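You operate a simulated robot arm through the tools that you are given. There is no shell and no other tool.

The job below is to be done with a simulated robot arm. You get a single attempt, and the scene is never put back.

JOB
Rinse the suds off the sheet and put the scrubbing brush away.
Fine: spout over to rinse, tap off, spout aside again; the brush goes in the drawer, shut it. Where these are worked on the way, their far stop is far enough and under half their travel is too little: swivel spout.

Only the result counts: the job must be done as asked and must still hold three seconds after the hand-in. Knocking over, shifting, dropping, spilling or breaking anything else fails it. Flat cloth is picked up by pressing the open fingertips on it (5 to 10 N) and closing them slowly along it; thin cloth reads only 2 to 8 mm in the jaws.

ROBOT AND FRAMES
A 6-joint arm with a two-finger gripper, fixed in place. Base frame: the origin is on the floor under the middle of its stand, x ahead of it, y to its left, z up. Readings come in mm, degrees, newtons and seconds.
It reaches about 1572 mm from its shoulder. Its first joint turns from -166.0 to 166.0 degrees. Payload 2.45 kg.
Tool frame: the origin (TCP) lies between the finger pads and is the grasp point; the fingertips stand 20 mm ahead of it; z points along the fingers, y is the line along which they close. The gripper opens to 140 mm; its body begins 168 mm behind the TCP.
Orientation is that of the tool frame in the base frame, as [roll, pitch, yaw] about the fixed x, y, z axes, in that order (R = Rz(yaw) Ry(pitch) Rx(roll)). With the fingers straight down and closing along the base's y, the tool's x points along the base's -x, its y along +y and its z along -z.

CONTROLS
- The arm moves only by the tool play_rows. Its argument "moves" is a list of rows, each a list of 7 numbers: the shift along the base's x, y, z in m, then the turn, a rotation vector about the base's x, y, z in degrees, then the finger opening in m, from 0 to 0.14. In form: [[dx, dy, dz, ax, ay, az, gripper], ...]. A call has 1 to 20 rows; each row shifts and turns the commanded pose from where the row before left it. A row lasts 0.2 s, in which the tool goes at most 50 mm and 8.6 degrees; a call with a longer step from one row to the next is refused whole, and so is a gripper value outside its range. Where a pose cannot be reached the arm comes as near as it can. A force on the tool above 60 N (or 10 N above the force at the start of the call, whichever is more), or a blocked arm, ends the call early, and 0.2 s more pass. The fingers move at their own pace (about 45 mm/s each) and stop on an object; they squeeze with about 38 N. The grip force told is the motor's: it shows also when the fingers shut on nothing. Time passes only in rows, and 0.2 s behind the last, so rows that do not move let the fingers close. The reply holds the time, the measured pose of the TCP, the force on the tool along the base axes, the opening and the grip force, in the units named above and with some noise, with the torque about the TCP (base axes, N m) and any sound that the robot's microphone picked up, and new pictures: "views" is both (left out), scene, wrist or none.
- Cameras (640 x 400 px; columns grow to the right, rows downward): "scene" is fixed at [49.6, 651.6, 1410]; the picture's right is [-0.83, -0.56, 0.00], its down [-0.17, 0.26, -0.95] and it looks along [0.53, -0.79, -0.31] (base axes); focal length 346 px, centre (320, 200). "wrist" rides on the gripper at [78, 11, -209] in the tool frame; the picture's right is [-0.14, 0.99, 0.00], its down [-0.92, -0.13, -0.37] and it looks along [-0.37, -0.05, 0.93] (tool axes); focal length 280 px, centre (320, 200). There is no depth. A picture from a camera that has moved, and an enlarged one, comes with that camera's place and axes in the base frame and with its lens.
- close_up(camera, box): a new picture of the part [left, top, right, bottom] of that camera's present view, enlarged. The clock stands still meanwhile.
- close_job(): hands the job in; it is judged then, once.

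Places have to be worked out from the pictures, the camera data and where the tool is seen. Open the gripper and draw the arm clear of the work before you hand the job in, unless the task says otherwise.

The tools are called after "Call:" by a JSON object that holds its "method" and its "body". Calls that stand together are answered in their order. play_rows: Moves the arm, as the interface text tells. Its arguments: {"type":"object","properties":{"moves":{"type":"array"},"views":{"type":"string","enum":["both","scene","wrist","none"]}},"required":["moves"]} The other tools are called the same way: close_up (camera, box) takes an enlarged picture of a part of a camera's view; close_job () hands the job in.

At the start:

```text
time: 0.0
position: [684.1, -98.4, 1313.7]
orientation: [179.9, -0.1, -180.0]
force: [-0.6, 0.2, -0.9]
wrist_torque: [0.0, -0.02, 0.0]
width: 139.9
finger_force: 0.1
```

scene: 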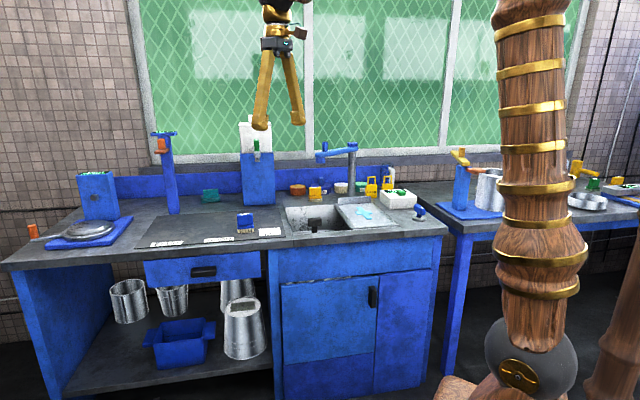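
wrist: 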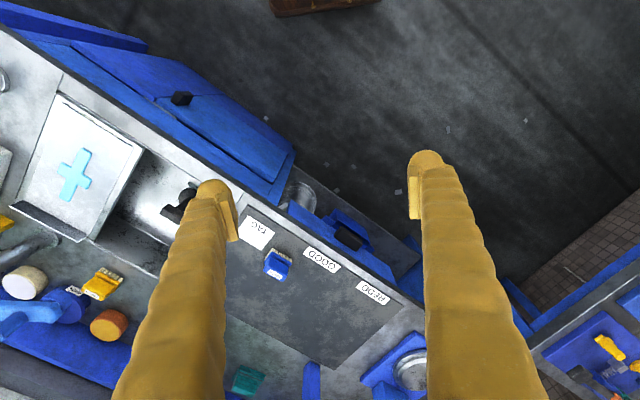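

The scene shows a sink with a swivel spout and a drainboard sheet with a light-blue suds patch, several brushes, and a drawer below the counter. I'll take close-ups to identify each part.

Call:
{"method": "close_up", "body": {"camera": "scene", "box": [270, 130, 440, 240]}}

Call:
{"method": "close_up", "body": {"camera": "scene", "box": [130, 180, 310, 300]}}

Call:
{"method": "close_up", "body": {"camera": "wrist", "box": [0, 60, 220, 340]}}

Call:
{"method": "close_up", "body": {"camera": "scene", "box": [420, 130, 640, 260]}}

```text
3.64 times, centred on (355, 185) of scene
camera zoom: at [49.6, 651.6, 1410.0], right [-0.83, -0.56, 0.0], down [-0.17, 0.26, -0.95], along [0.53, -0.79, -0.31], focal length 1257 px, centre (193, 254)
```

zoom: 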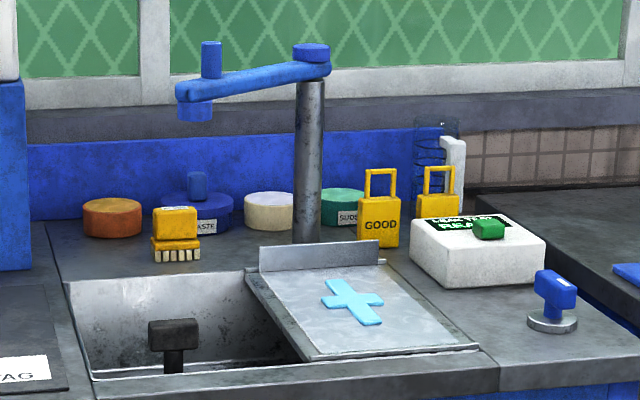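

```text
3.33 times, centred on (220, 240) of scene
camera zoom: at [49.6, 651.6, 1410.0], right [-0.83, -0.56, 0.0], down [-0.17, 0.26, -0.95], along [0.53, -0.79, -0.31], focal length 1152 px, centre (653, 67)
```

zoom: 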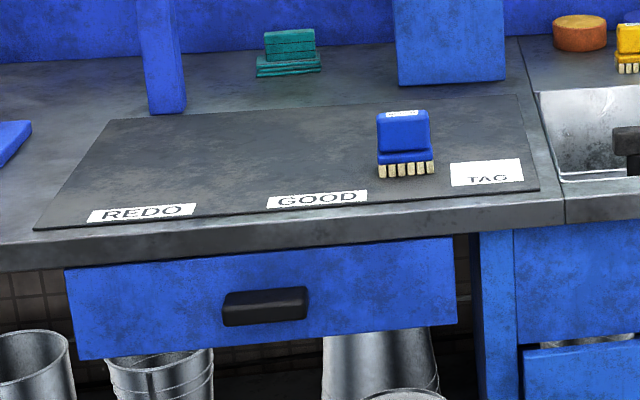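

```text
1.43 times, centred on (110, 200) of wrist
camera zoom: at [606.3, -88.5, 1521.5], right [0.14, 0.99, 0.0], down [0.92, -0.13, 0.37], along [0.37, -0.05, -0.93], focal length 401 px, centre (620, 200)
```

zoom: 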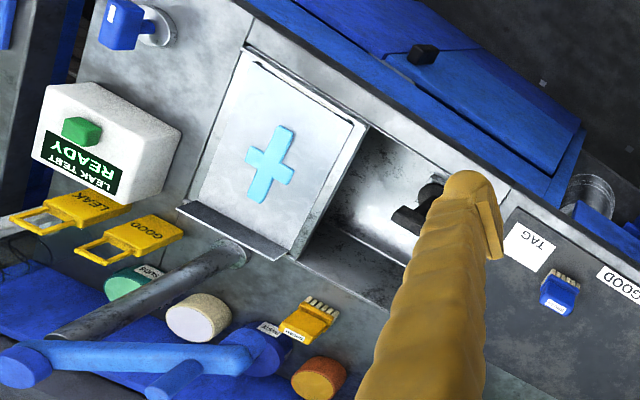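

```text
2.91 times, centred on (530, 195) of scene
camera zoom: at [49.6, 651.6, 1410.0], right [-0.83, -0.56, 0.0], down [-0.17, 0.26, -0.95], along [0.53, -0.79, -0.31], focal length 1006 px, centre (-291, 214)
```

zoom: 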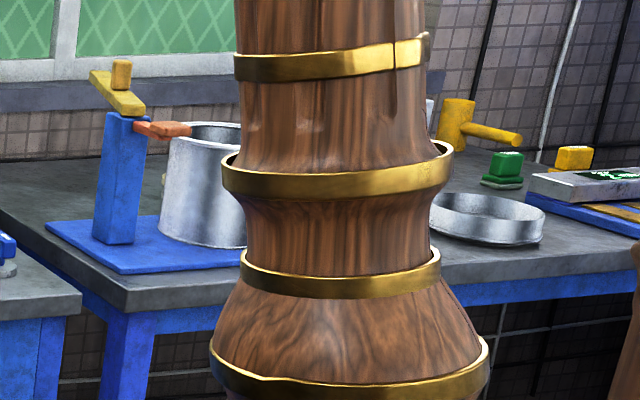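

I'll zoom in tighter on the labels of the brushes, the possible tap handle at the counter corner, and the drawer.

Call:
{"method": "close_up", "body": {"camera": "scene", "box": [290, 175, 350, 212]}}

Call:
{"method": "close_up", "body": {"camera": "scene", "box": [220, 200, 290, 245]}}

Call:
{"method": "close_up", "body": {"camera": "scene", "box": [190, 175, 240, 210]}}

Call:
{"method": "close_up", "body": {"camera": "scene", "box": [330, 170, 440, 240]}}

Call:
{"method": "close_up", "body": {"camera": "scene", "box": [0, 120, 200, 250]}}

```text
10.67 times, centred on (320, 194) of scene
camera zoom: at [49.6, 651.6, 1410.0], right [-0.83, -0.56, 0.0], down [-0.17, 0.26, -0.95], along [0.53, -0.79, -0.31], focal length 3688 px, centre (320, 269)
```

zoom: 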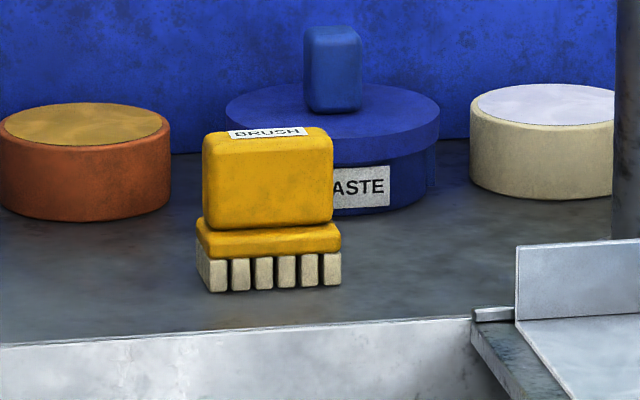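

```text
8.89 times, centred on (255, 222) of scene
camera zoom: at [49.6, 651.6, 1410.0], right [-0.83, -0.56, 0.0], down [-0.17, 0.26, -0.95], along [0.53, -0.79, -0.31], focal length 3073 px, centre (898, 0)
```

zoom: 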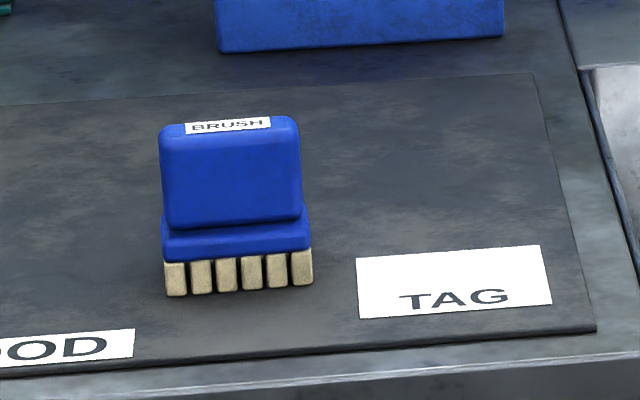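

```text
11.43 times, centred on (215, 192) of scene
camera zoom: at [49.6, 651.6, 1410.0], right [-0.83, -0.56, 0.0], down [-0.17, 0.26, -0.95], along [0.53, -0.79, -0.31], focal length 3951 px, centre (1520, 286)
```

zoom: 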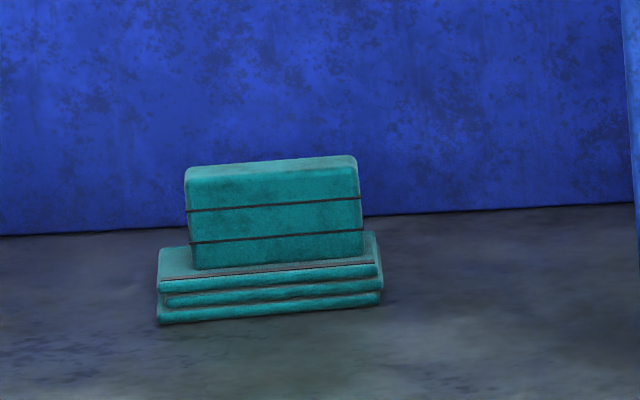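

```text
5.71 times, centred on (385, 205) of scene
camera zoom: at [49.6, 651.6, 1410.0], right [-0.83, -0.56, 0.0], down [-0.17, 0.26, -0.95], along [0.53, -0.79, -0.31], focal length 1975 px, centre (-51, 171)
```

zoom: 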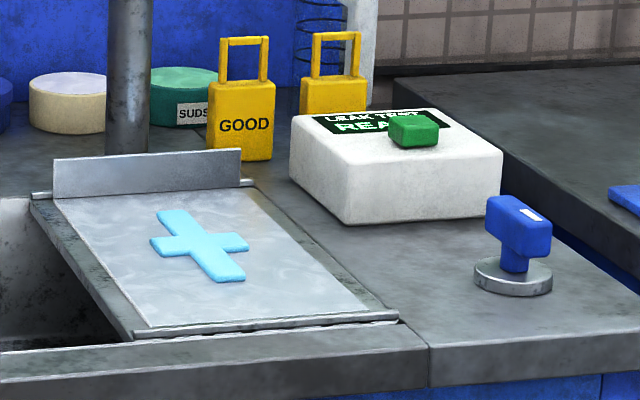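

```text
3.08 times, centred on (100, 185) of scene
camera zoom: at [49.6, 651.6, 1410.0], right [-0.83, -0.56, 0.0], down [-0.17, 0.26, -0.95], along [0.53, -0.79, -0.31], focal length 1064 px, centre (997, 246)
```

zoom: 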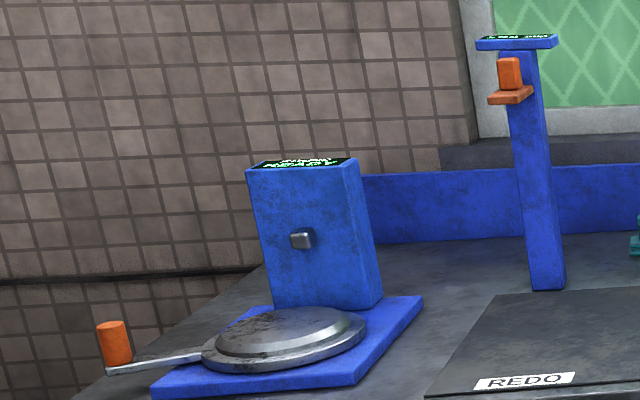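

Two brushes are both labelled BRUSH: a blue one on the mat and a yellow one behind the sink. I'm moving the gripper high above the blue brush and turning it to line up with the bench (front edge about 47° from x), for a closer look.

Call:
{"method": "play_rows", "body": {"moves": [[0.036, -0.016, -0.008, 0, 0, -8.6, 0.14], [0.036, -0.016, -0.008, 0, 0, -8.6, 0.14], [0.036, -0.016, -0.008, 0, 0, -8.6, 0.14], [0.036, -0.016, -0.008, 0, 0, -8.6, 0.14], [0.036, -0.016, -0.008, 0, 0, -8.6, 0.14], [0.036, -0.016, -0.008, 0, 0, 0, 0.14], [0.036, -0.016, -0.008, 0, 0, 0, 0.14], [0.036, -0.016, -0.008, 0, 0, 0, 0.14], [0, 0, 0, 0, 0, 0, 0.14]], "views": "both"}}

```text
time: 2.0
position: [973.5, -227.2, 1248.7]
orientation: [-180.0, 0.0, 137.0]
force: [0.5, -0.1, 0.2]
wrist_torque: [0.0, -0.03, -0.02]
width: 140.0
finger_force: 0.1
camera wrist: at [923.2, -166.6, 1457.7], right [0.78, 0.63, 0.0], down [0.59, -0.72, 0.37], along [0.23, -0.29, -0.93], focal length 280 px, centre (320, 200)
```

scene: 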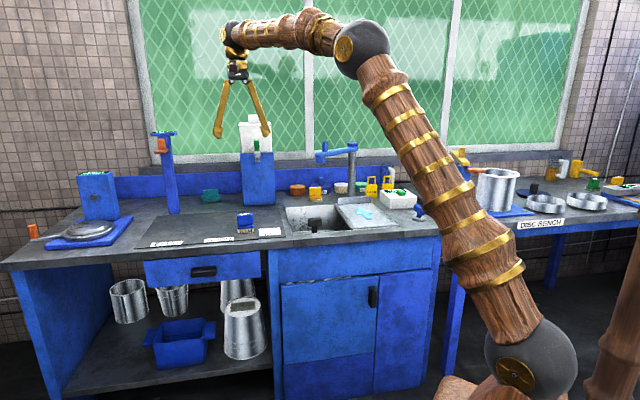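
wrist: 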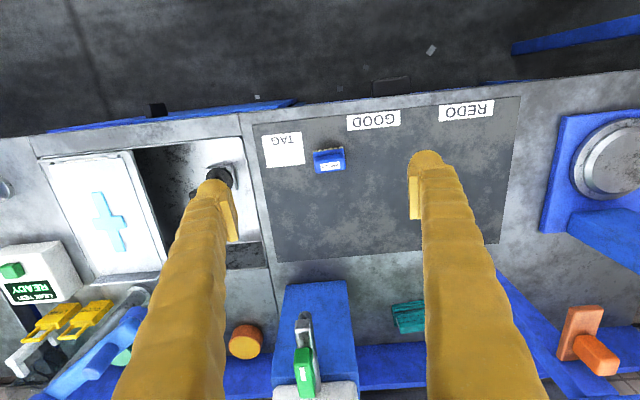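

The bench now runs nearly level in the wrist picture. I'm zooming in on the blue brush, the sink area and the display texts.

Call:
{"method": "close_up", "body": {"camera": "wrist", "box": [240, 90, 420, 200]}}

Call:
{"method": "close_up", "body": {"camera": "wrist", "box": [0, 120, 260, 390]}}

Call:
{"method": "close_up", "body": {"camera": "scene", "box": [440, 140, 640, 250]}}

Call:
{"method": "close_up", "body": {"camera": "scene", "box": [130, 240, 280, 370]}}

```text
3.56 times, centred on (330, 145) of wrist
camera zoom: at [923.2, -166.6, 1457.7], right [0.78, 0.63, 0.0], down [0.59, -0.72, 0.37], along [0.23, -0.29, -0.93], focal length 997 px, centre (284, 396)
```

zoom: 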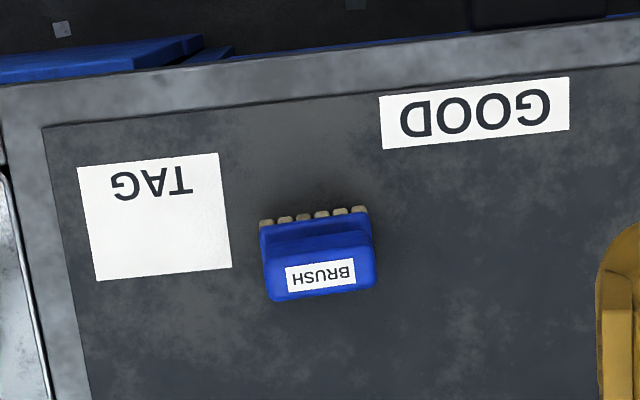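

```text
1.48 times, centred on (130, 255) of wrist
camera zoom: at [923.2, -166.6, 1457.7], right [0.78, 0.63, 0.0], down [0.59, -0.72, 0.37], along [0.23, -0.29, -0.93], focal length 415 px, centre (602, 118)
```

zoom: 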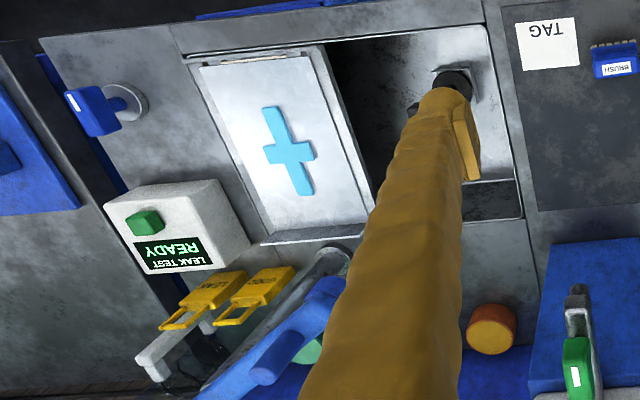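

```text
3.20 times, centred on (540, 195) of scene
camera zoom: at [49.6, 651.6, 1410.0], right [-0.83, -0.56, 0.0], down [-0.17, 0.26, -0.95], along [0.53, -0.79, -0.31], focal length 1106 px, centre (-384, 216)
```

zoom: 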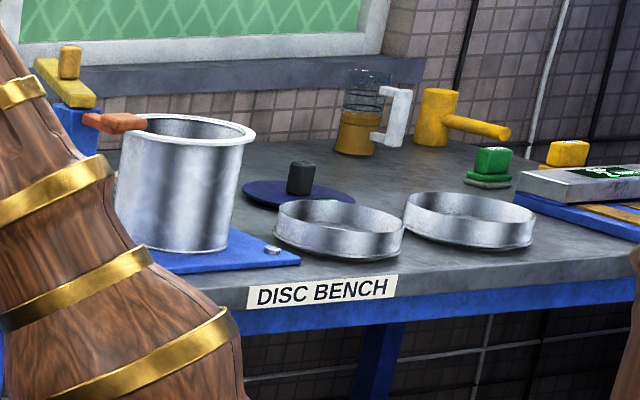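

```text
3.08 times, centred on (205, 305) of scene
camera zoom: at [49.6, 651.6, 1410.0], right [-0.83, -0.56, 0.0], down [-0.17, 0.26, -0.95], along [0.53, -0.79, -0.31], focal length 1064 px, centre (674, -123)
```

zoom: 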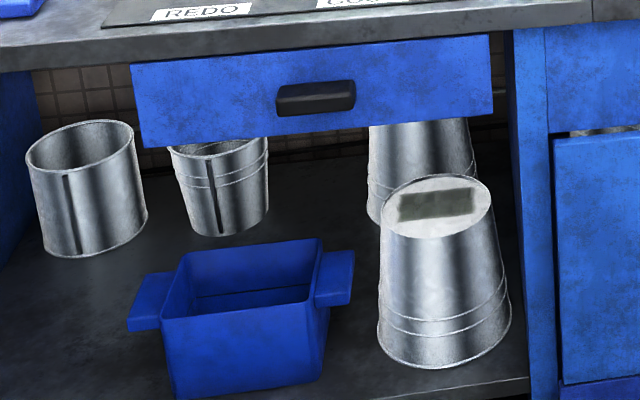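

Both brushes look alike here, so I need a better view of the yellow one, the spout and the tap. I'm moving sideways at the same height to above the sink.

Call:
{"method": "play_rows", "body": {"moves": [[-0.014, -0.042, 0, 0, 0, 0, 0.14], [-0.014, -0.042, 0, 0, 0, 0, 0.14], [-0.014, -0.042, 0, 0, 0, 0, 0.14], [-0.014, -0.042, 0, 0, 0, 0, 0.14], [-0.014, -0.042, 0, 0, 0, 0, 0.14], [-0.014, -0.042, 0, 0, 0, 0, 0.14], [-0.014, -0.042, 0, 0, 0, 0, 0.14], [-0.014, -0.042, 0, 0, 0, 0, 0.14], [0, 0, 0, 0, 0, 0, 0.14]], "views": "both"}}

```text
time: 4.0
position: [860.3, -562.4, 1249.0]
orientation: [179.8, -0.1, 137.0]
force: [-0.3, -0.8, 0.7]
wrist_torque: [0.02, 0.01, 0.0]
width: 140.2
finger_force: 0.1
camera wrist: at [811.7, -502.7, 1457.5], right [0.78, 0.63, 0.0], down [0.59, -0.72, 0.37], along [0.23, -0.29, -0.93], focal length 280 px, centre (320, 200)
```

scene: 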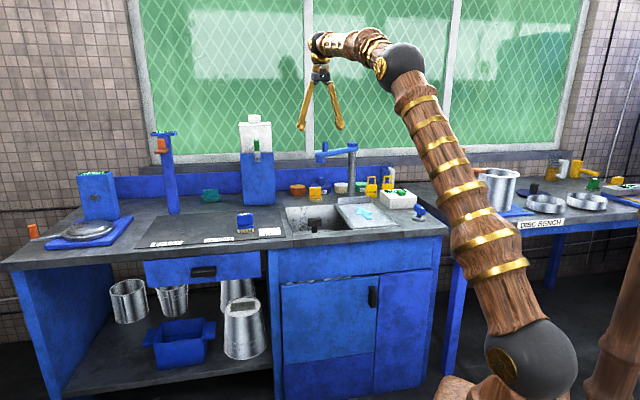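
wrist: 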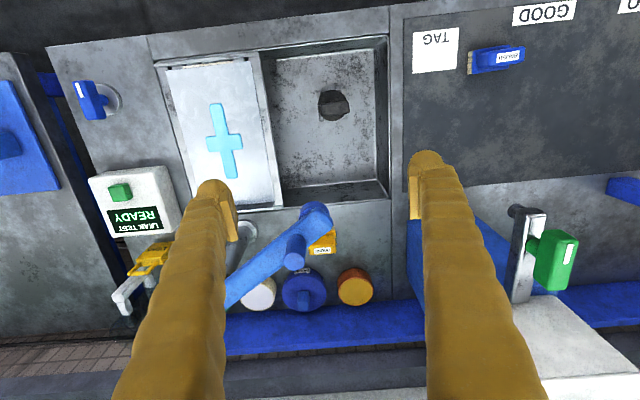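

This view shows the sink, spout, suds sheet and tap handle well; I'm zooming in on the main parts.

Call:
{"method": "close_up", "body": {"camera": "wrist", "box": [220, 190, 400, 320]}}

Call:
{"method": "close_up", "body": {"camera": "wrist", "box": [60, 60, 260, 200]}}

Call:
{"method": "close_up", "body": {"camera": "wrist", "box": [400, 10, 560, 110]}}

Call:
{"method": "close_up", "body": {"camera": "wrist", "box": [260, 40, 400, 210]}}

Call:
{"method": "close_up", "body": {"camera": "wrist", "box": [480, 180, 640, 320]}}

```text
3.08 times, centred on (310, 255) of wrist
camera zoom: at [811.7, -502.7, 1457.5], right [0.78, 0.63, 0.0], down [0.59, -0.72, 0.37], along [0.23, -0.29, -0.93], focal length 863 px, centre (351, 31)
```

zoom: 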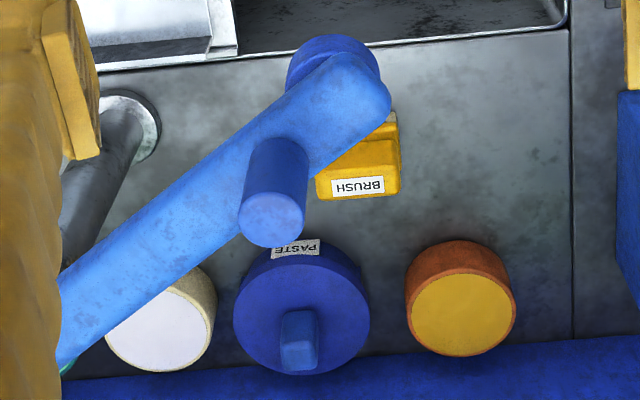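

```text
2.86 times, centred on (160, 130) of wrist
camera zoom: at [811.7, -502.7, 1457.5], right [0.78, 0.63, 0.0], down [0.59, -0.72, 0.37], along [0.23, -0.29, -0.93], focal length 801 px, centre (777, 400)
```

zoom: 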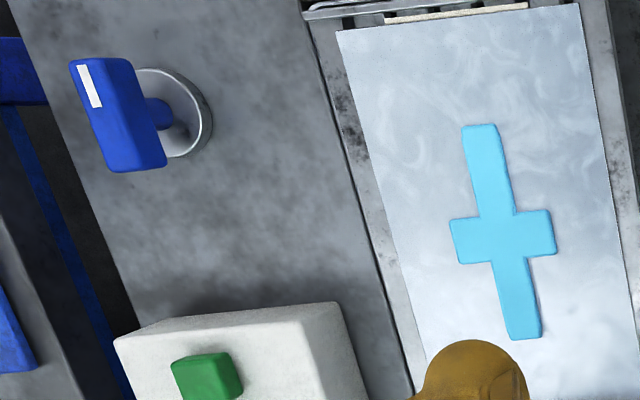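

```text
4.00 times, centred on (480, 60) of wrist
camera zoom: at [811.7, -502.7, 1457.5], right [0.78, 0.63, 0.0], down [0.59, -0.72, 0.37], along [0.23, -0.29, -0.93], focal length 1122 px, centre (-320, 760)
```

zoom: 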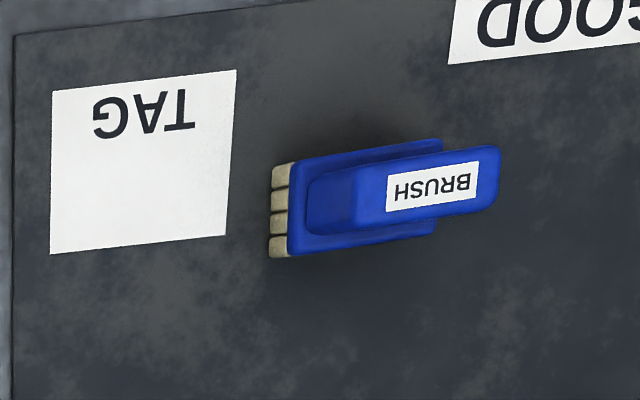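

```text
2.35 times, centred on (330, 125) of wrist
camera zoom: at [811.7, -502.7, 1457.5], right [0.78, 0.63, 0.0], down [0.59, -0.72, 0.37], along [0.23, -0.29, -0.93], focal length 660 px, centre (296, 376)
```

zoom: 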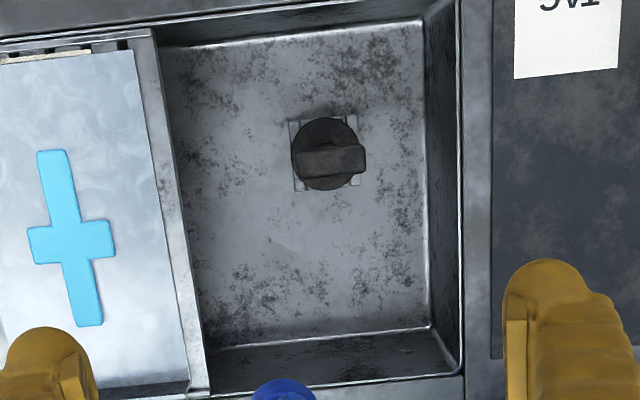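

```text
2.86 times, centred on (560, 250) of wrist
camera zoom: at [811.7, -502.7, 1457.5], right [0.78, 0.63, 0.0], down [0.59, -0.72, 0.37], along [0.23, -0.29, -0.93], focal length 801 px, centre (-366, 57)
```

zoom: 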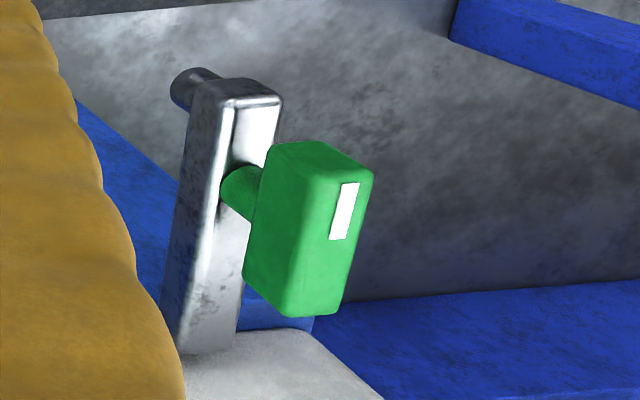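

The pot beside the yellow brush reads PASTE. To settle which brush is meant, I'm zooming hard on both sets of bristles and on the similar-looking items on the far bench.

Call:
{"method": "close_up", "body": {"camera": "scene", "box": [304, 182, 330, 198]}}

Call:
{"method": "close_up", "body": {"camera": "scene", "box": [232, 208, 262, 236]}}

Call:
{"method": "close_up", "body": {"camera": "scene", "box": [560, 150, 640, 210]}}

Call:
{"method": "close_up", "body": {"camera": "scene", "box": [330, 170, 380, 205]}}

Call:
{"method": "close_up", "body": {"camera": "wrist", "box": [80, 160, 280, 320]}}

```text
16.00 times, centred on (317, 190) of scene
camera zoom: at [49.6, 651.6, 1410.0], right [-0.83, -0.56, 0.0], down [-0.17, 0.26, -0.95], along [0.53, -0.79, -0.31], focal length 5531 px, centre (368, 360)
```

zoom: 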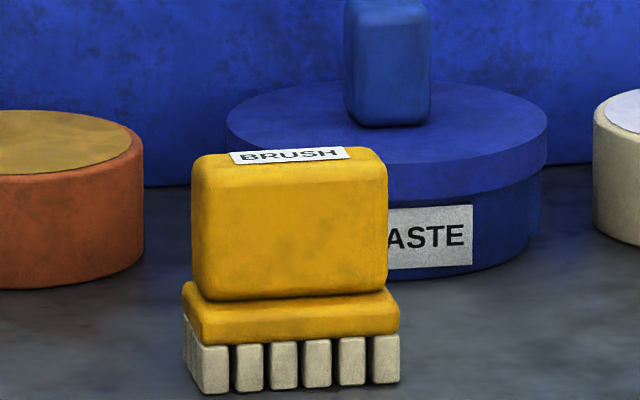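

```text
14.29 times, centred on (247, 222) of scene
camera zoom: at [49.6, 651.6, 1410.0], right [-0.83, -0.56, 0.0], down [-0.17, 0.26, -0.95], along [0.53, -0.79, -0.31], focal length 4939 px, centre (1363, -114)
```

zoom: 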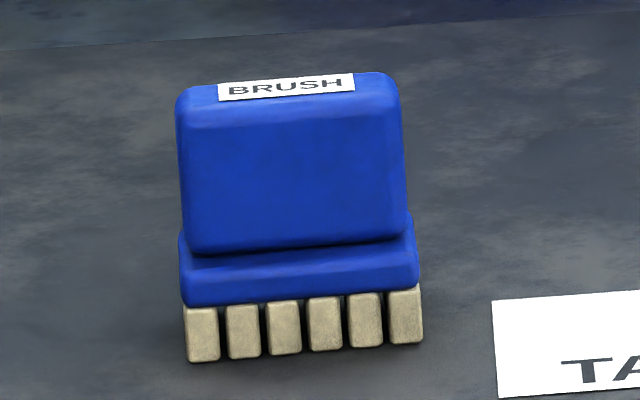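

```text
6.67 times, centred on (600, 180) of scene
camera zoom: at [49.6, 651.6, 1410.0], right [-0.83, -0.56, 0.0], down [-0.17, 0.26, -0.95], along [0.53, -0.79, -0.31], focal length 2305 px, centre (-1547, 333)
```

zoom: 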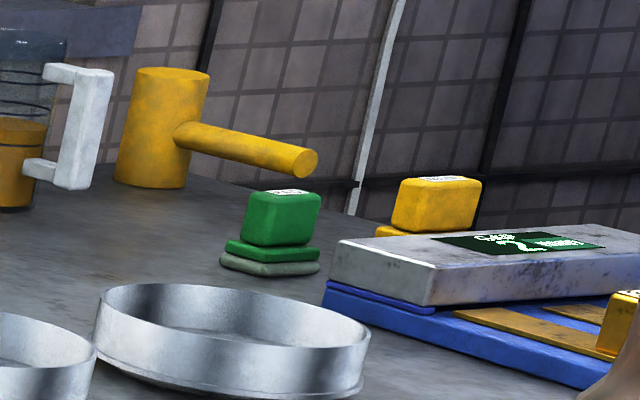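

```text
11.43 times, centred on (355, 188) of scene
camera zoom: at [49.6, 651.6, 1410.0], right [-0.83, -0.56, 0.0], down [-0.17, 0.26, -0.95], along [0.53, -0.79, -0.31], focal length 3951 px, centre (-80, 343)
```

zoom: 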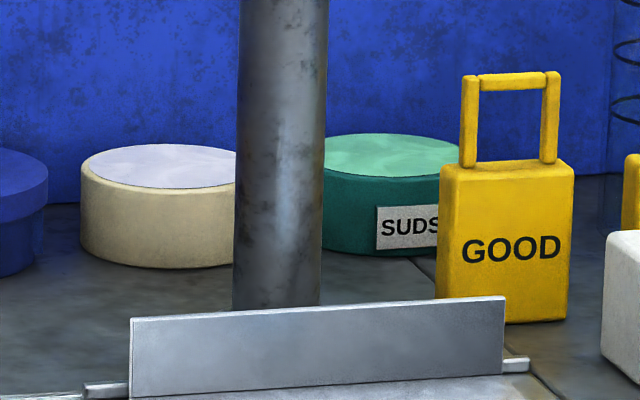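

```text
2.50 times, centred on (180, 240) of wrist
camera zoom: at [811.7, -502.7, 1457.5], right [0.78, 0.63, 0.0], down [0.59, -0.72, 0.37], along [0.23, -0.29, -0.93], focal length 701 px, centre (670, 100)
```

zoom: 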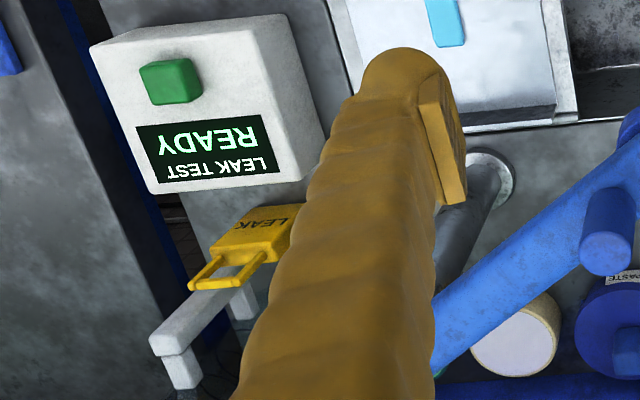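

Both brushes are the same shape, so nothing on them settles it yet. I'll open the drawer next, since that is needed anyway and may give a hint. I'm moving in front of it and pitching the gripper to point into the bench.

Call:
{"method": "play_rows", "body": {"moves": [[0.0, 0.046, 0, 0, 0, 0, 0.14], [0.0, 0.046, 0, 0, 0, 0, 0.14], [0.0, 0.046, 0, 0, 0, 0, 0.14], [0.002, 0.044, -0.018, -5.58, -5.98, 0, 0.14], [0.002, 0.044, -0.018, -5.58, -5.98, 0, 0.14], [0.002, 0.044, -0.018, -5.58, -5.98, 0, 0.14], [0.002, 0.044, -0.018, -5.58, -5.98, 0, 0.14], [0.002, 0.044, -0.018, -5.58, -5.98, 0, 0.14], [0.002, 0.044, -0.018, -5.58, -5.98, 0, 0.14], [0.002, 0.044, -0.018, -5.58, -5.98, 0, 0.14], [0.002, 0.044, -0.018, -5.58, -5.98, 0, 0.14], [0.002, 0.044, -0.018, -5.58, -5.98, 0, 0.14], [0.002, 0.044, -0.018, -5.58, -5.98, 0, 0.14], [0.0, 0.044, -0.018, -5.58, -5.98, 0, 0.14], [0, 0, -0.04, 0, 0, 0, 0.14]], "views": "both"}}

```text
time: 7.2
position: [880.4, 61.2, 1011.8]
orientation: [24.8, 89.9, -18.0]
force: [0.0, -0.3, 0.2]
wrist_torque: [-0.01, -0.01, 0.02]
width: 139.9
finger_force: 0.2
camera wrist: at [734.6, 210.1, 932.4], right [0.67, 0.72, 0.14], down [-0.36, 0.16, 0.92], along [0.65, -0.67, 0.37], focal length 280 px, centre (320, 200)
```

scene: 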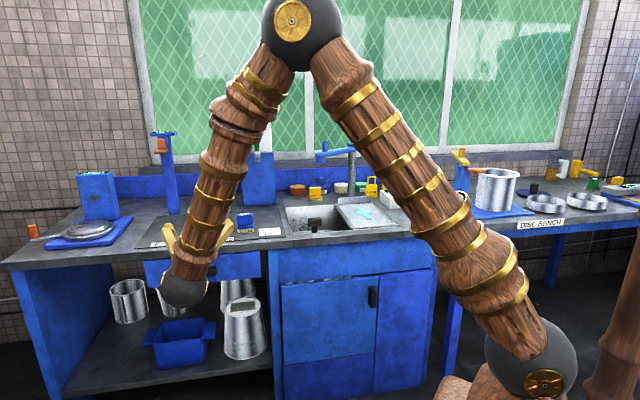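
wrist: 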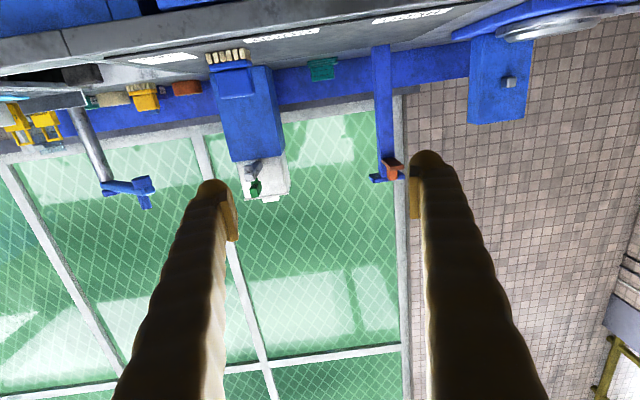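

The gripper now points level into the bench. I'm rolling it 90° so the fingers close vertically, and lowering it to the drawer handle's height at a stand-off.

Call:
{"method": "play_rows", "body": {"moves": [[0.003, 0.001, -0.022, 5.98, -5.58, 0, 0.14], [0.003, 0.001, -0.022, 5.98, -5.58, 0, 0.14], [0.003, 0.001, -0.022, 5.98, -5.58, 0, 0.14], [0.003, 0.001, -0.022, 5.98, -5.58, 0, 0.14], [0.003, 0.001, -0.022, 5.98, -5.58, 0, 0.14], [0.003, 0.001, -0.022, 5.98, -5.58, 0, 0.14], [0.003, 0.001, -0.022, 5.98, -5.58, 0, 0.14], [0.003, 0.001, -0.022, 5.98, -5.58, 0, 0.14], [0.003, 0.001, -0.022, 5.98, -5.58, 0, 0.14], [0.003, 0.001, -0.022, 5.98, -5.58, 0, 0.14], [0.003, 0.001, -0.022, 5.98, -5.58, 0, 0.14], [0, 0, 0, 0, 0, 0, 0.14]], "views": "both"}}

```text
time: 9.8
position: [1127.0, 194.5, 1108.9]
orientation: [107.2, 35.1, 52.9]
force: [0.5, 0.8, 0.5]
wrist_torque: [0.0, 0.03, 0.01]
width: 139.8
finger_force: 0.2
out of reach, approached as far as the arm can: row 2, 3, 4, 5, 6, 7, 8, 9, 10, 11
camera wrist: at [1032.4, 396.0, 1122.0], right [0.49, 0.17, 0.85], down [-0.77, -0.37, 0.52], along [0.41, -0.91, -0.05], focal length 280 px, centre (320, 200)
```

scene: 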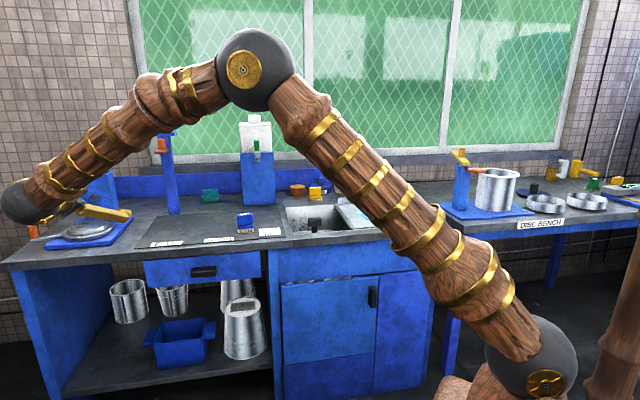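
wrist: 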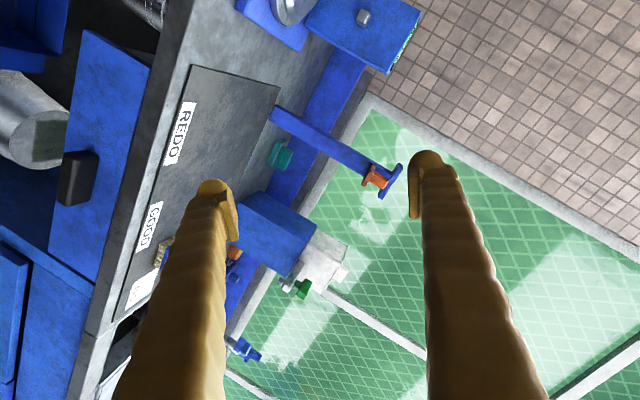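

The roll took the arm out of reach and it drifted to another pose (x 1127, y 195, z 1109), clear of the bench. I'm testing with a small upward move whether commands now start from this measured pose.

Call:
{"method": "play_rows", "body": {"moves": [[0, 0, 0.02, 0, 0, 0, 0.14], [0, 0, 0, 0, 0, 0, 0.14]], "views": "none"}}

```text
time: 10.4
position: [1126.2, 194.4, 1128.3]
orientation: [107.1, 35.1, 52.9]
force: [-0.5, 0.0, -0.3]
wrist_torque: [0.0, 0.0, -0.01]
width: 139.8
finger_force: 0.2
```

Commands do restart from the reached pose. I'll use an easier approach: fingers tilted about 45° down into the bench and closing along the bench, so they grip the handle by its ends. I'm returning to a stand-off for that.

Call:
{"method": "play_rows", "body": {"moves": [[-0.0245, -0.0168, -0.012, -1.635, 6.748, 3.811, 0.14], [-0.0245, -0.0168, -0.012, -1.635, 6.748, 3.811, 0.14], [-0.0245, -0.0168, -0.012, -1.635, 6.748, 3.811, 0.14], [-0.0245, -0.0168, -0.012, -1.635, 6.748, 3.811, 0.14], [-0.0245, -0.0168, -0.012, -1.635, 6.748, 3.811, 0.14], [-0.0245, -0.0168, -0.012, -1.635, 6.748, 3.811, 0.14], [-0.0245, -0.0168, -0.012, -1.635, 6.748, 3.811, 0.14], [-0.0245, -0.0168, -0.012, -1.635, 6.748, 3.811, 0.14], [0, 0, 0, 0, 0, 0, 0.14]], "views": "both"}}

```text
time: 12.4
position: [928.8, 59.4, 1032.5]
orientation: [-179.8, 45.1, 137.3]
force: [-0.7, 0.0, -0.4]
wrist_torque: [0.04, -0.01, -0.01]
width: 140.1
finger_force: 0.0
camera wrist: at [788.7, 205.0, 1125.0], right [0.75, 0.66, 0.09], down [0.2, -0.36, 0.91], along [0.64, -0.66, -0.4], focal length 280 px, centre (320, 200)
```

scene: 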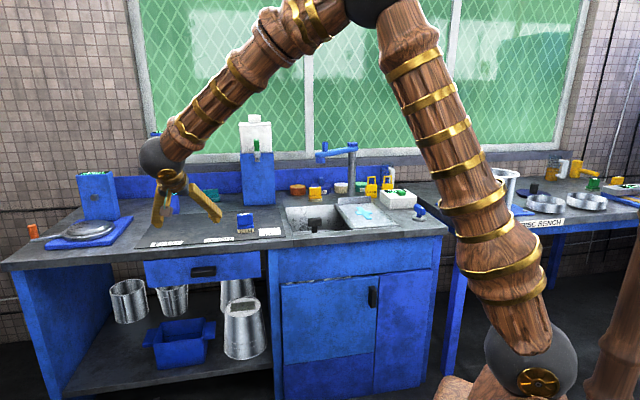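
wrist: 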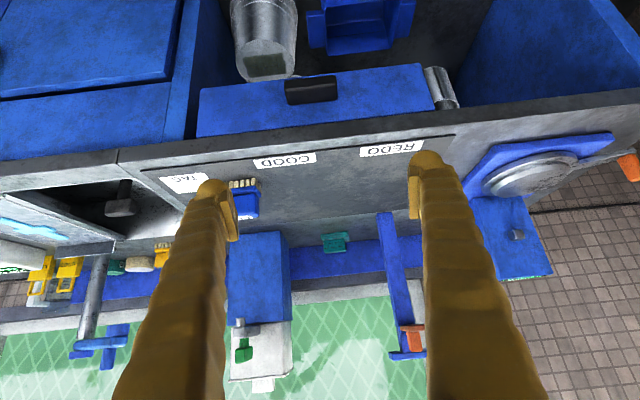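

The handle re-measures at about (1047, -55, 759), about 93 mm wide, which agrees with my first estimate. I'm moving to a pre-grasp point 120 mm short of it along the finger direction.

Call:
{"method": "play_rows", "body": {"moves": [[0.01, -0.0104, -0.0364, 0, 0, 0, 0.14], [0.01, -0.0104, -0.0364, 0, 0, 0, 0.14], [0.01, -0.0104, -0.0364, 0, 0, 0, 0.14], [0.01, -0.0104, -0.0364, 0, 0, 0, 0.14], [0.01, -0.0104, -0.0364, 0, 0, 0, 0.14], [0, 0, 0, 0, 0, 0, 0.14]], "views": "both"}}

```text
time: 13.8
position: [978.6, 7.3, 851.9]
orientation: [-179.9, 45.0, 137.2]
force: [0.5, -0.2, -1.0]
wrist_torque: [-0.02, -0.03, -0.02]
width: 140.1
finger_force: 0.0
camera wrist: at [839.0, 153.3, 942.7], right [0.75, 0.66, 0.1], down [0.2, -0.36, 0.91], along [0.64, -0.66, -0.4], focal length 280 px, centre (320, 200)
```

scene: 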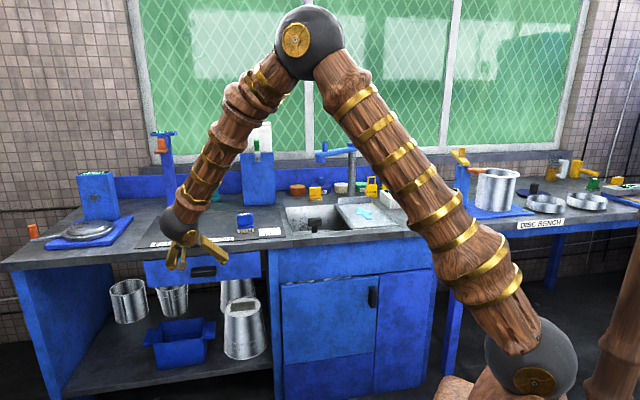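
wrist: 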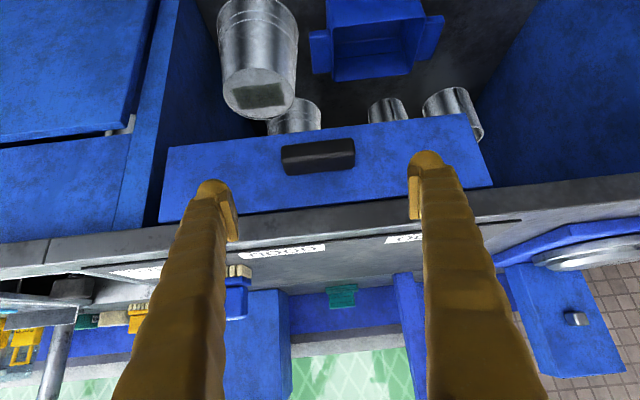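

The handle lies on the tool axis, about 129 mm ahead and centred between the fingers. I'm advancing 118 mm along the finger direction.

Call:
{"method": "play_rows", "body": {"moves": [[0.0122, -0.0113, -0.0167, 0, 0, 0, 0.14], [0.0122, -0.0113, -0.0167, 0, 0, 0, 0.14], [0.0122, -0.0113, -0.0167, 0, 0, 0, 0.14], [0.0122, -0.0113, -0.0167, 0, 0, 0, 0.14], [0.0122, -0.0113, -0.0167, 0, 0, 0, 0.14], [0, 0, 0, 0, 0, 0, 0.14]], "views": "both"}}

```text
time: 15.2
position: [1041.2, -50.0, 768.2]
orientation: [-179.9, 45.0, 137.2]
force: [-0.5, 0.0, -0.3]
wrist_torque: [-0.01, -0.01, 0.03]
width: 140.1
finger_force: 0.0
camera wrist: at [899.6, 97.0, 858.8], right [0.75, 0.66, 0.1], down [0.2, -0.36, 0.91], along [0.64, -0.66, -0.4], focal length 280 px, centre (320, 200)
```

scene: 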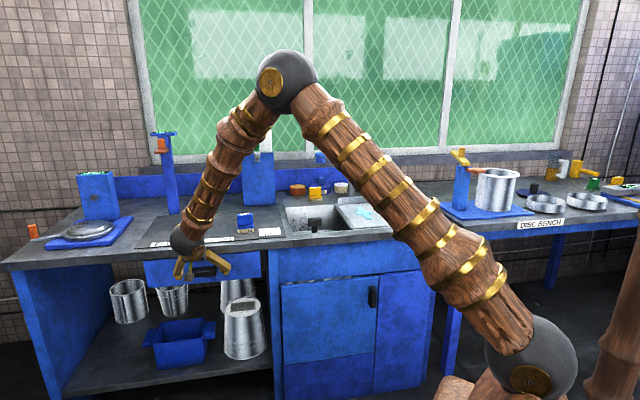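
wrist: 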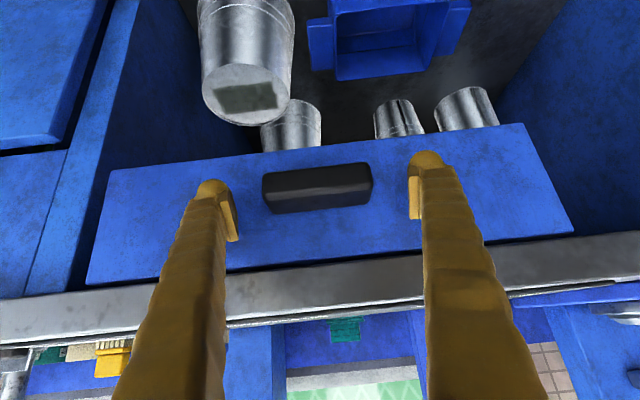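

The handle sits centred between the pads. I'm going 4 mm deeper and closing on it.

Call:
{"method": "play_rows", "body": {"moves": [[0.002, -0.002, -0.003, 0, 0, 0, 0.14], [0, 0, 0, 0, 0, 0, 0.11], [0, 0, 0, 0, 0, 0, 0.08], [0, 0, 0, 0, 0, 0, 0.06], [0, 0, 0, 0, 0, 0, 0.06], [0, 0, 0, 0, 0, 0, 0.06]], "views": "wrist"}}

```text
time: 16.6
position: [1041.8, -51.8, 763.4]
orientation: [-179.8, 45.1, 137.1]
force: [-22.0, -10.4, 5.9]
wrist_torque: [-0.08, 0.08, 0.07]
width: 91.7
finger_force: 42.6
camera wrist: at [900.9, 94.3, 856.0], right [0.75, 0.66, 0.09], down [0.2, -0.36, 0.91], along [0.63, -0.66, -0.4], focal length 280 px, centre (320, 200)
```

wrist: 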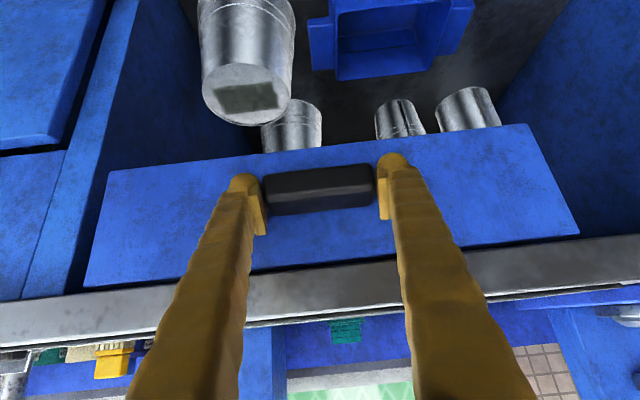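

The grip is firm at 91.7 mm, with a sideways force of about 23 N because I'm slightly off-centre. I'm easing 2 mm toward that side and starting a straight pull away from the bench.

Call:
{"method": "play_rows", "body": {"moves": [[-0.0014, -0.0015, 0, 0, 0, 0, 0.06], [-0.009, 0.0084, 0, 0, 0, 0, 0.06], [-0.011, 0.01025, 0, 0, 0, 0, 0.06], [-0.011, 0.01025, 0, 0, 0, 0, 0.06], [-0.011, 0.01025, 0, 0, 0, 0, 0.06], [0, 0, 0, 0, 0, 0, 0.06]], "views": "both"}}

```text
time: 18.0
position: [1001.2, -10.8, 764.7]
orientation: [179.9, 45.0, 137.2]
force: [29.1, 31.0, -4.1]
wrist_torque: [-0.08, 0.2, -0.01]
width: 91.6
finger_force: 45.1
camera wrist: at [859.2, 134.3, 856.3], right [0.74, 0.66, 0.1], down [0.2, -0.36, 0.91], along [0.64, -0.66, -0.4], focal length 280 px, centre (320, 200)
```

scene: 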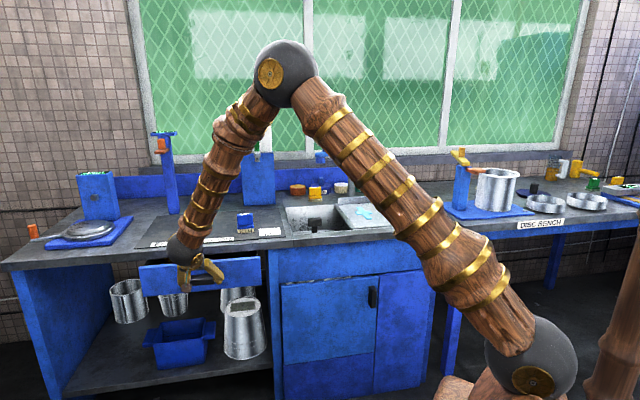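
wrist: 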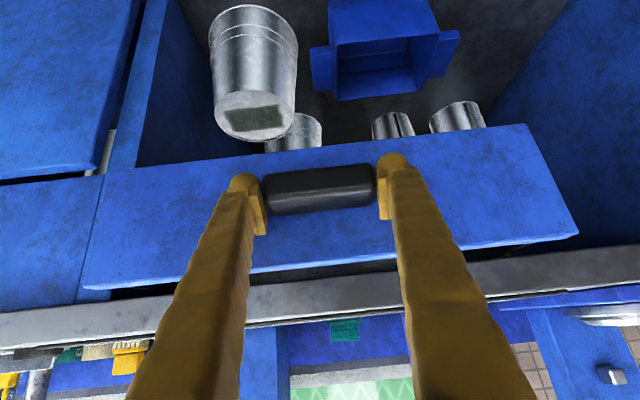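

The drawer is sliding out, but the side force shows its rails run nearer -45° than -43°. I'm correcting sideways and pulling on along (-0.707, 0.707).

Call:
{"method": "play_rows", "body": {"moves": [[0.0025, 0.0025, 0, 0, 0, 0, 0.06], [-0.0095, 0.0095, 0, 0, 0, 0, 0.06], [-0.0105, 0.0105, 0, 0, 0, 0, 0.06], [-0.0105, 0.0105, 0, 0, 0, 0, 0.06], [0, 0, 0, 0, 0, 0, 0.06]], "views": "none"}}

```text
time: 19.2
position: [971.2, 18.8, 764.4]
orientation: [-179.8, 44.9, 137.2]
force: [-5.4, -6.8, 13.0]
wrist_torque: [0.12, 0.1, 0.3]
width: 91.4
finger_force: 45.0
```

The side force is nearly gone, so the -45° direction is right. I'm pulling about 120 mm further.

Call:
{"method": "play_rows", "body": {"moves": [[-0.011, 0.011, 0, 0, 0, 0, 0.06], [-0.011, 0.011, 0, 0, 0, 0, 0.06], [-0.011, 0.011, 0, 0, 0, 0, 0.06], [-0.011, 0.011, 0, 0, 0, 0, 0.06], [-0.011, 0.011, 0, 0, 0, 0, 0.06], [-0.011, 0.011, 0, 0, 0, 0, 0.06], [-0.011, 0.011, 0, 0, 0, 0, 0.06], [-0.011, 0.011, 0, 0, 0, 0, 0.06], [0, 0, 0, 0, 0, 0, 0.06]], "views": "both"}}

```text
time: 21.2
position: [883.3, 106.6, 764.9]
orientation: [-179.8, 45.0, 137.1]
force: [-31.5, -30.9, 32.1]
wrist_torque: [-0.18, 0.65, 0.79]
width: 91.5
finger_force: 45.2
camera wrist: at [742.3, 252.9, 856.2], right [0.75, 0.66, 0.1], down [0.2, -0.36, 0.91], along [0.63, -0.66, -0.4], focal length 280 px, centre (320, 200)
```

scene: 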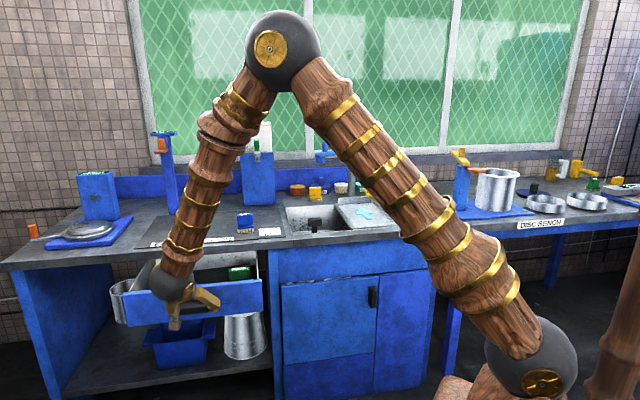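
wrist: 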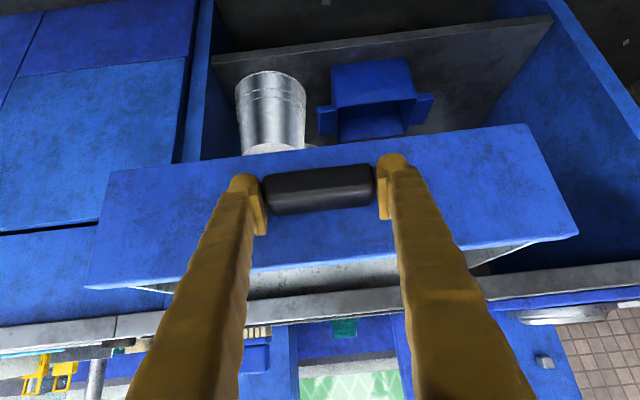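

The drawer is about 225 mm open and something green is visible inside it. I'm relaxing the side load, letting go of the handle and backing away along the fingers.

Call:
{"method": "play_rows", "body": {"moves": [[-0.0025, -0.0025, 0, 0, 0, 0, 0.08], [0, 0, 0, 0, 0, 0, 0.12], [0, 0, 0, 0, 0, 0, 0.14], [0, 0, 0, 0, 0, 0, 0.14], [-0.0104, 0.0096, 0.0141, 0, 0, 0, 0.14], [-0.0156, 0.0144, 0.0212, 0, 0, 0, 0.14], [-0.0156, 0.0144, 0.0212, 0, 0, 0, 0.14], [-0.0156, 0.0144, 0.0212, 0, 0, 0, 0.14], [-0.0156, 0.0144, 0.0212, 0, 0, 0, 0.14], [0, 0, 0.03, 0, 0, 0, 0.14], [0, 0, 0.04, 0, 0, 0, 0.14], [0, 0, 0.04, 0, 0, 0, 0.14], [0, 0, 0, 0, 0, 0, 0.14]], "views": "both"}}

```text
time: 24.0
position: [807.6, 172.4, 972.2]
orientation: [-179.8, 45.0, 137.3]
force: [-0.3, -0.3, 0.0]
wrist_torque: [0.0, 0.01, -0.01]
width: 139.8
finger_force: 0.1
camera wrist: at [666.3, 318.0, 1064.8], right [0.75, 0.66, 0.1], down [0.2, -0.36, 0.91], along [0.64, -0.66, -0.4], focal length 280 px, centre (320, 200)
```

scene: 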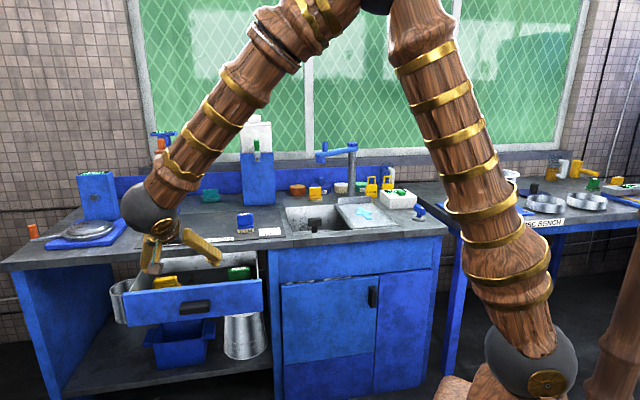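
wrist: 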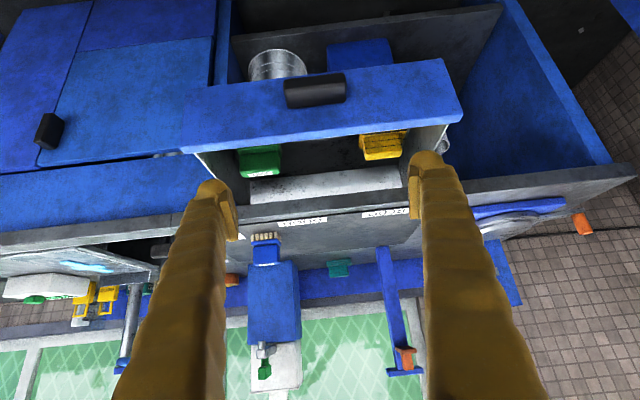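

The drawer already holds a green item and a yellow item. I'm zooming in on them.

Call:
{"method": "close_up", "body": {"camera": "scene", "box": [120, 250, 270, 330]}}

Call:
{"method": "close_up", "body": {"camera": "wrist", "box": [180, 100, 460, 230]}}

Call:
{"method": "close_up", "body": {"camera": "scene", "box": [215, 255, 265, 290]}}

Call:
{"method": "close_up", "body": {"camera": "scene", "box": [140, 265, 190, 300]}}

```text
4.27 times, centred on (195, 290) of scene
camera zoom: at [49.6, 651.6, 1410.0], right [-0.83, -0.56, 0.0], down [-0.17, 0.26, -0.95], along [0.53, -0.79, -0.31], focal length 1475 px, centre (853, -184)
```

zoom: 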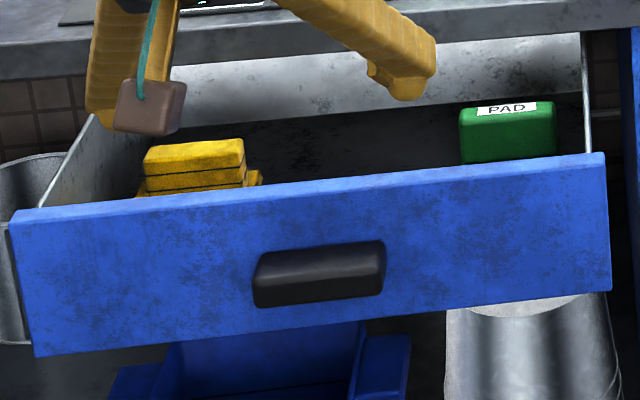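

```text
2.29 times, centred on (320, 165) of wrist
camera zoom: at [666.3, 318.0, 1064.8], right [0.75, 0.66, 0.1], down [0.2, -0.36, 0.91], along [0.64, -0.66, -0.4], focal length 641 px, centre (320, 280)
```

zoom: 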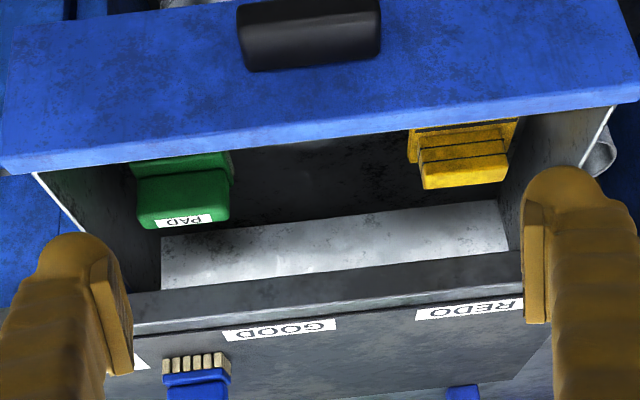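

```text
11.43 times, centred on (240, 272) of scene
camera zoom: at [49.6, 651.6, 1410.0], right [-0.83, -0.56, 0.0], down [-0.17, 0.26, -0.95], along [0.53, -0.79, -0.31], focal length 3951 px, centre (1234, -629)
```

zoom: 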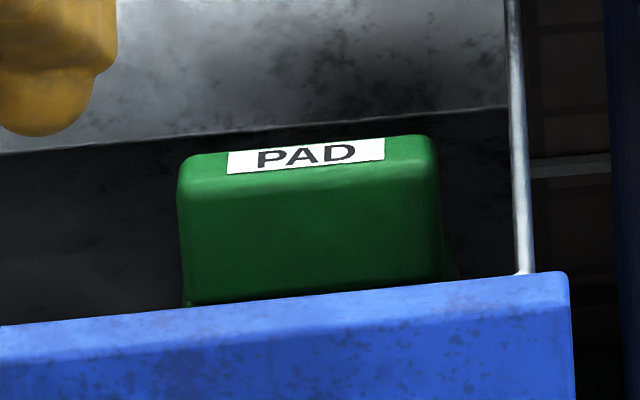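

```text
11.43 times, centred on (165, 282) of scene
camera zoom: at [49.6, 651.6, 1410.0], right [-0.83, -0.56, 0.0], down [-0.17, 0.26, -0.95], along [0.53, -0.79, -0.31], focal length 3951 px, centre (2091, -743)
```

zoom: 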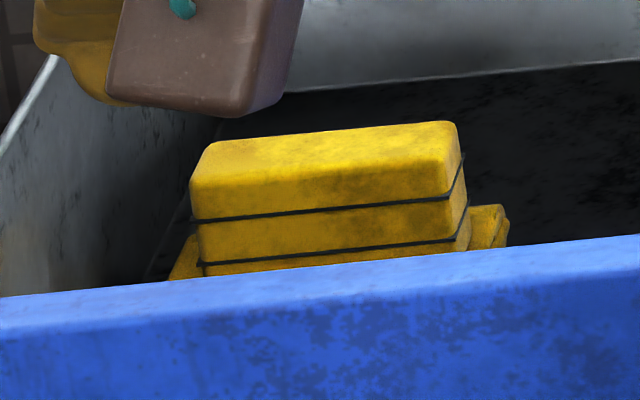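

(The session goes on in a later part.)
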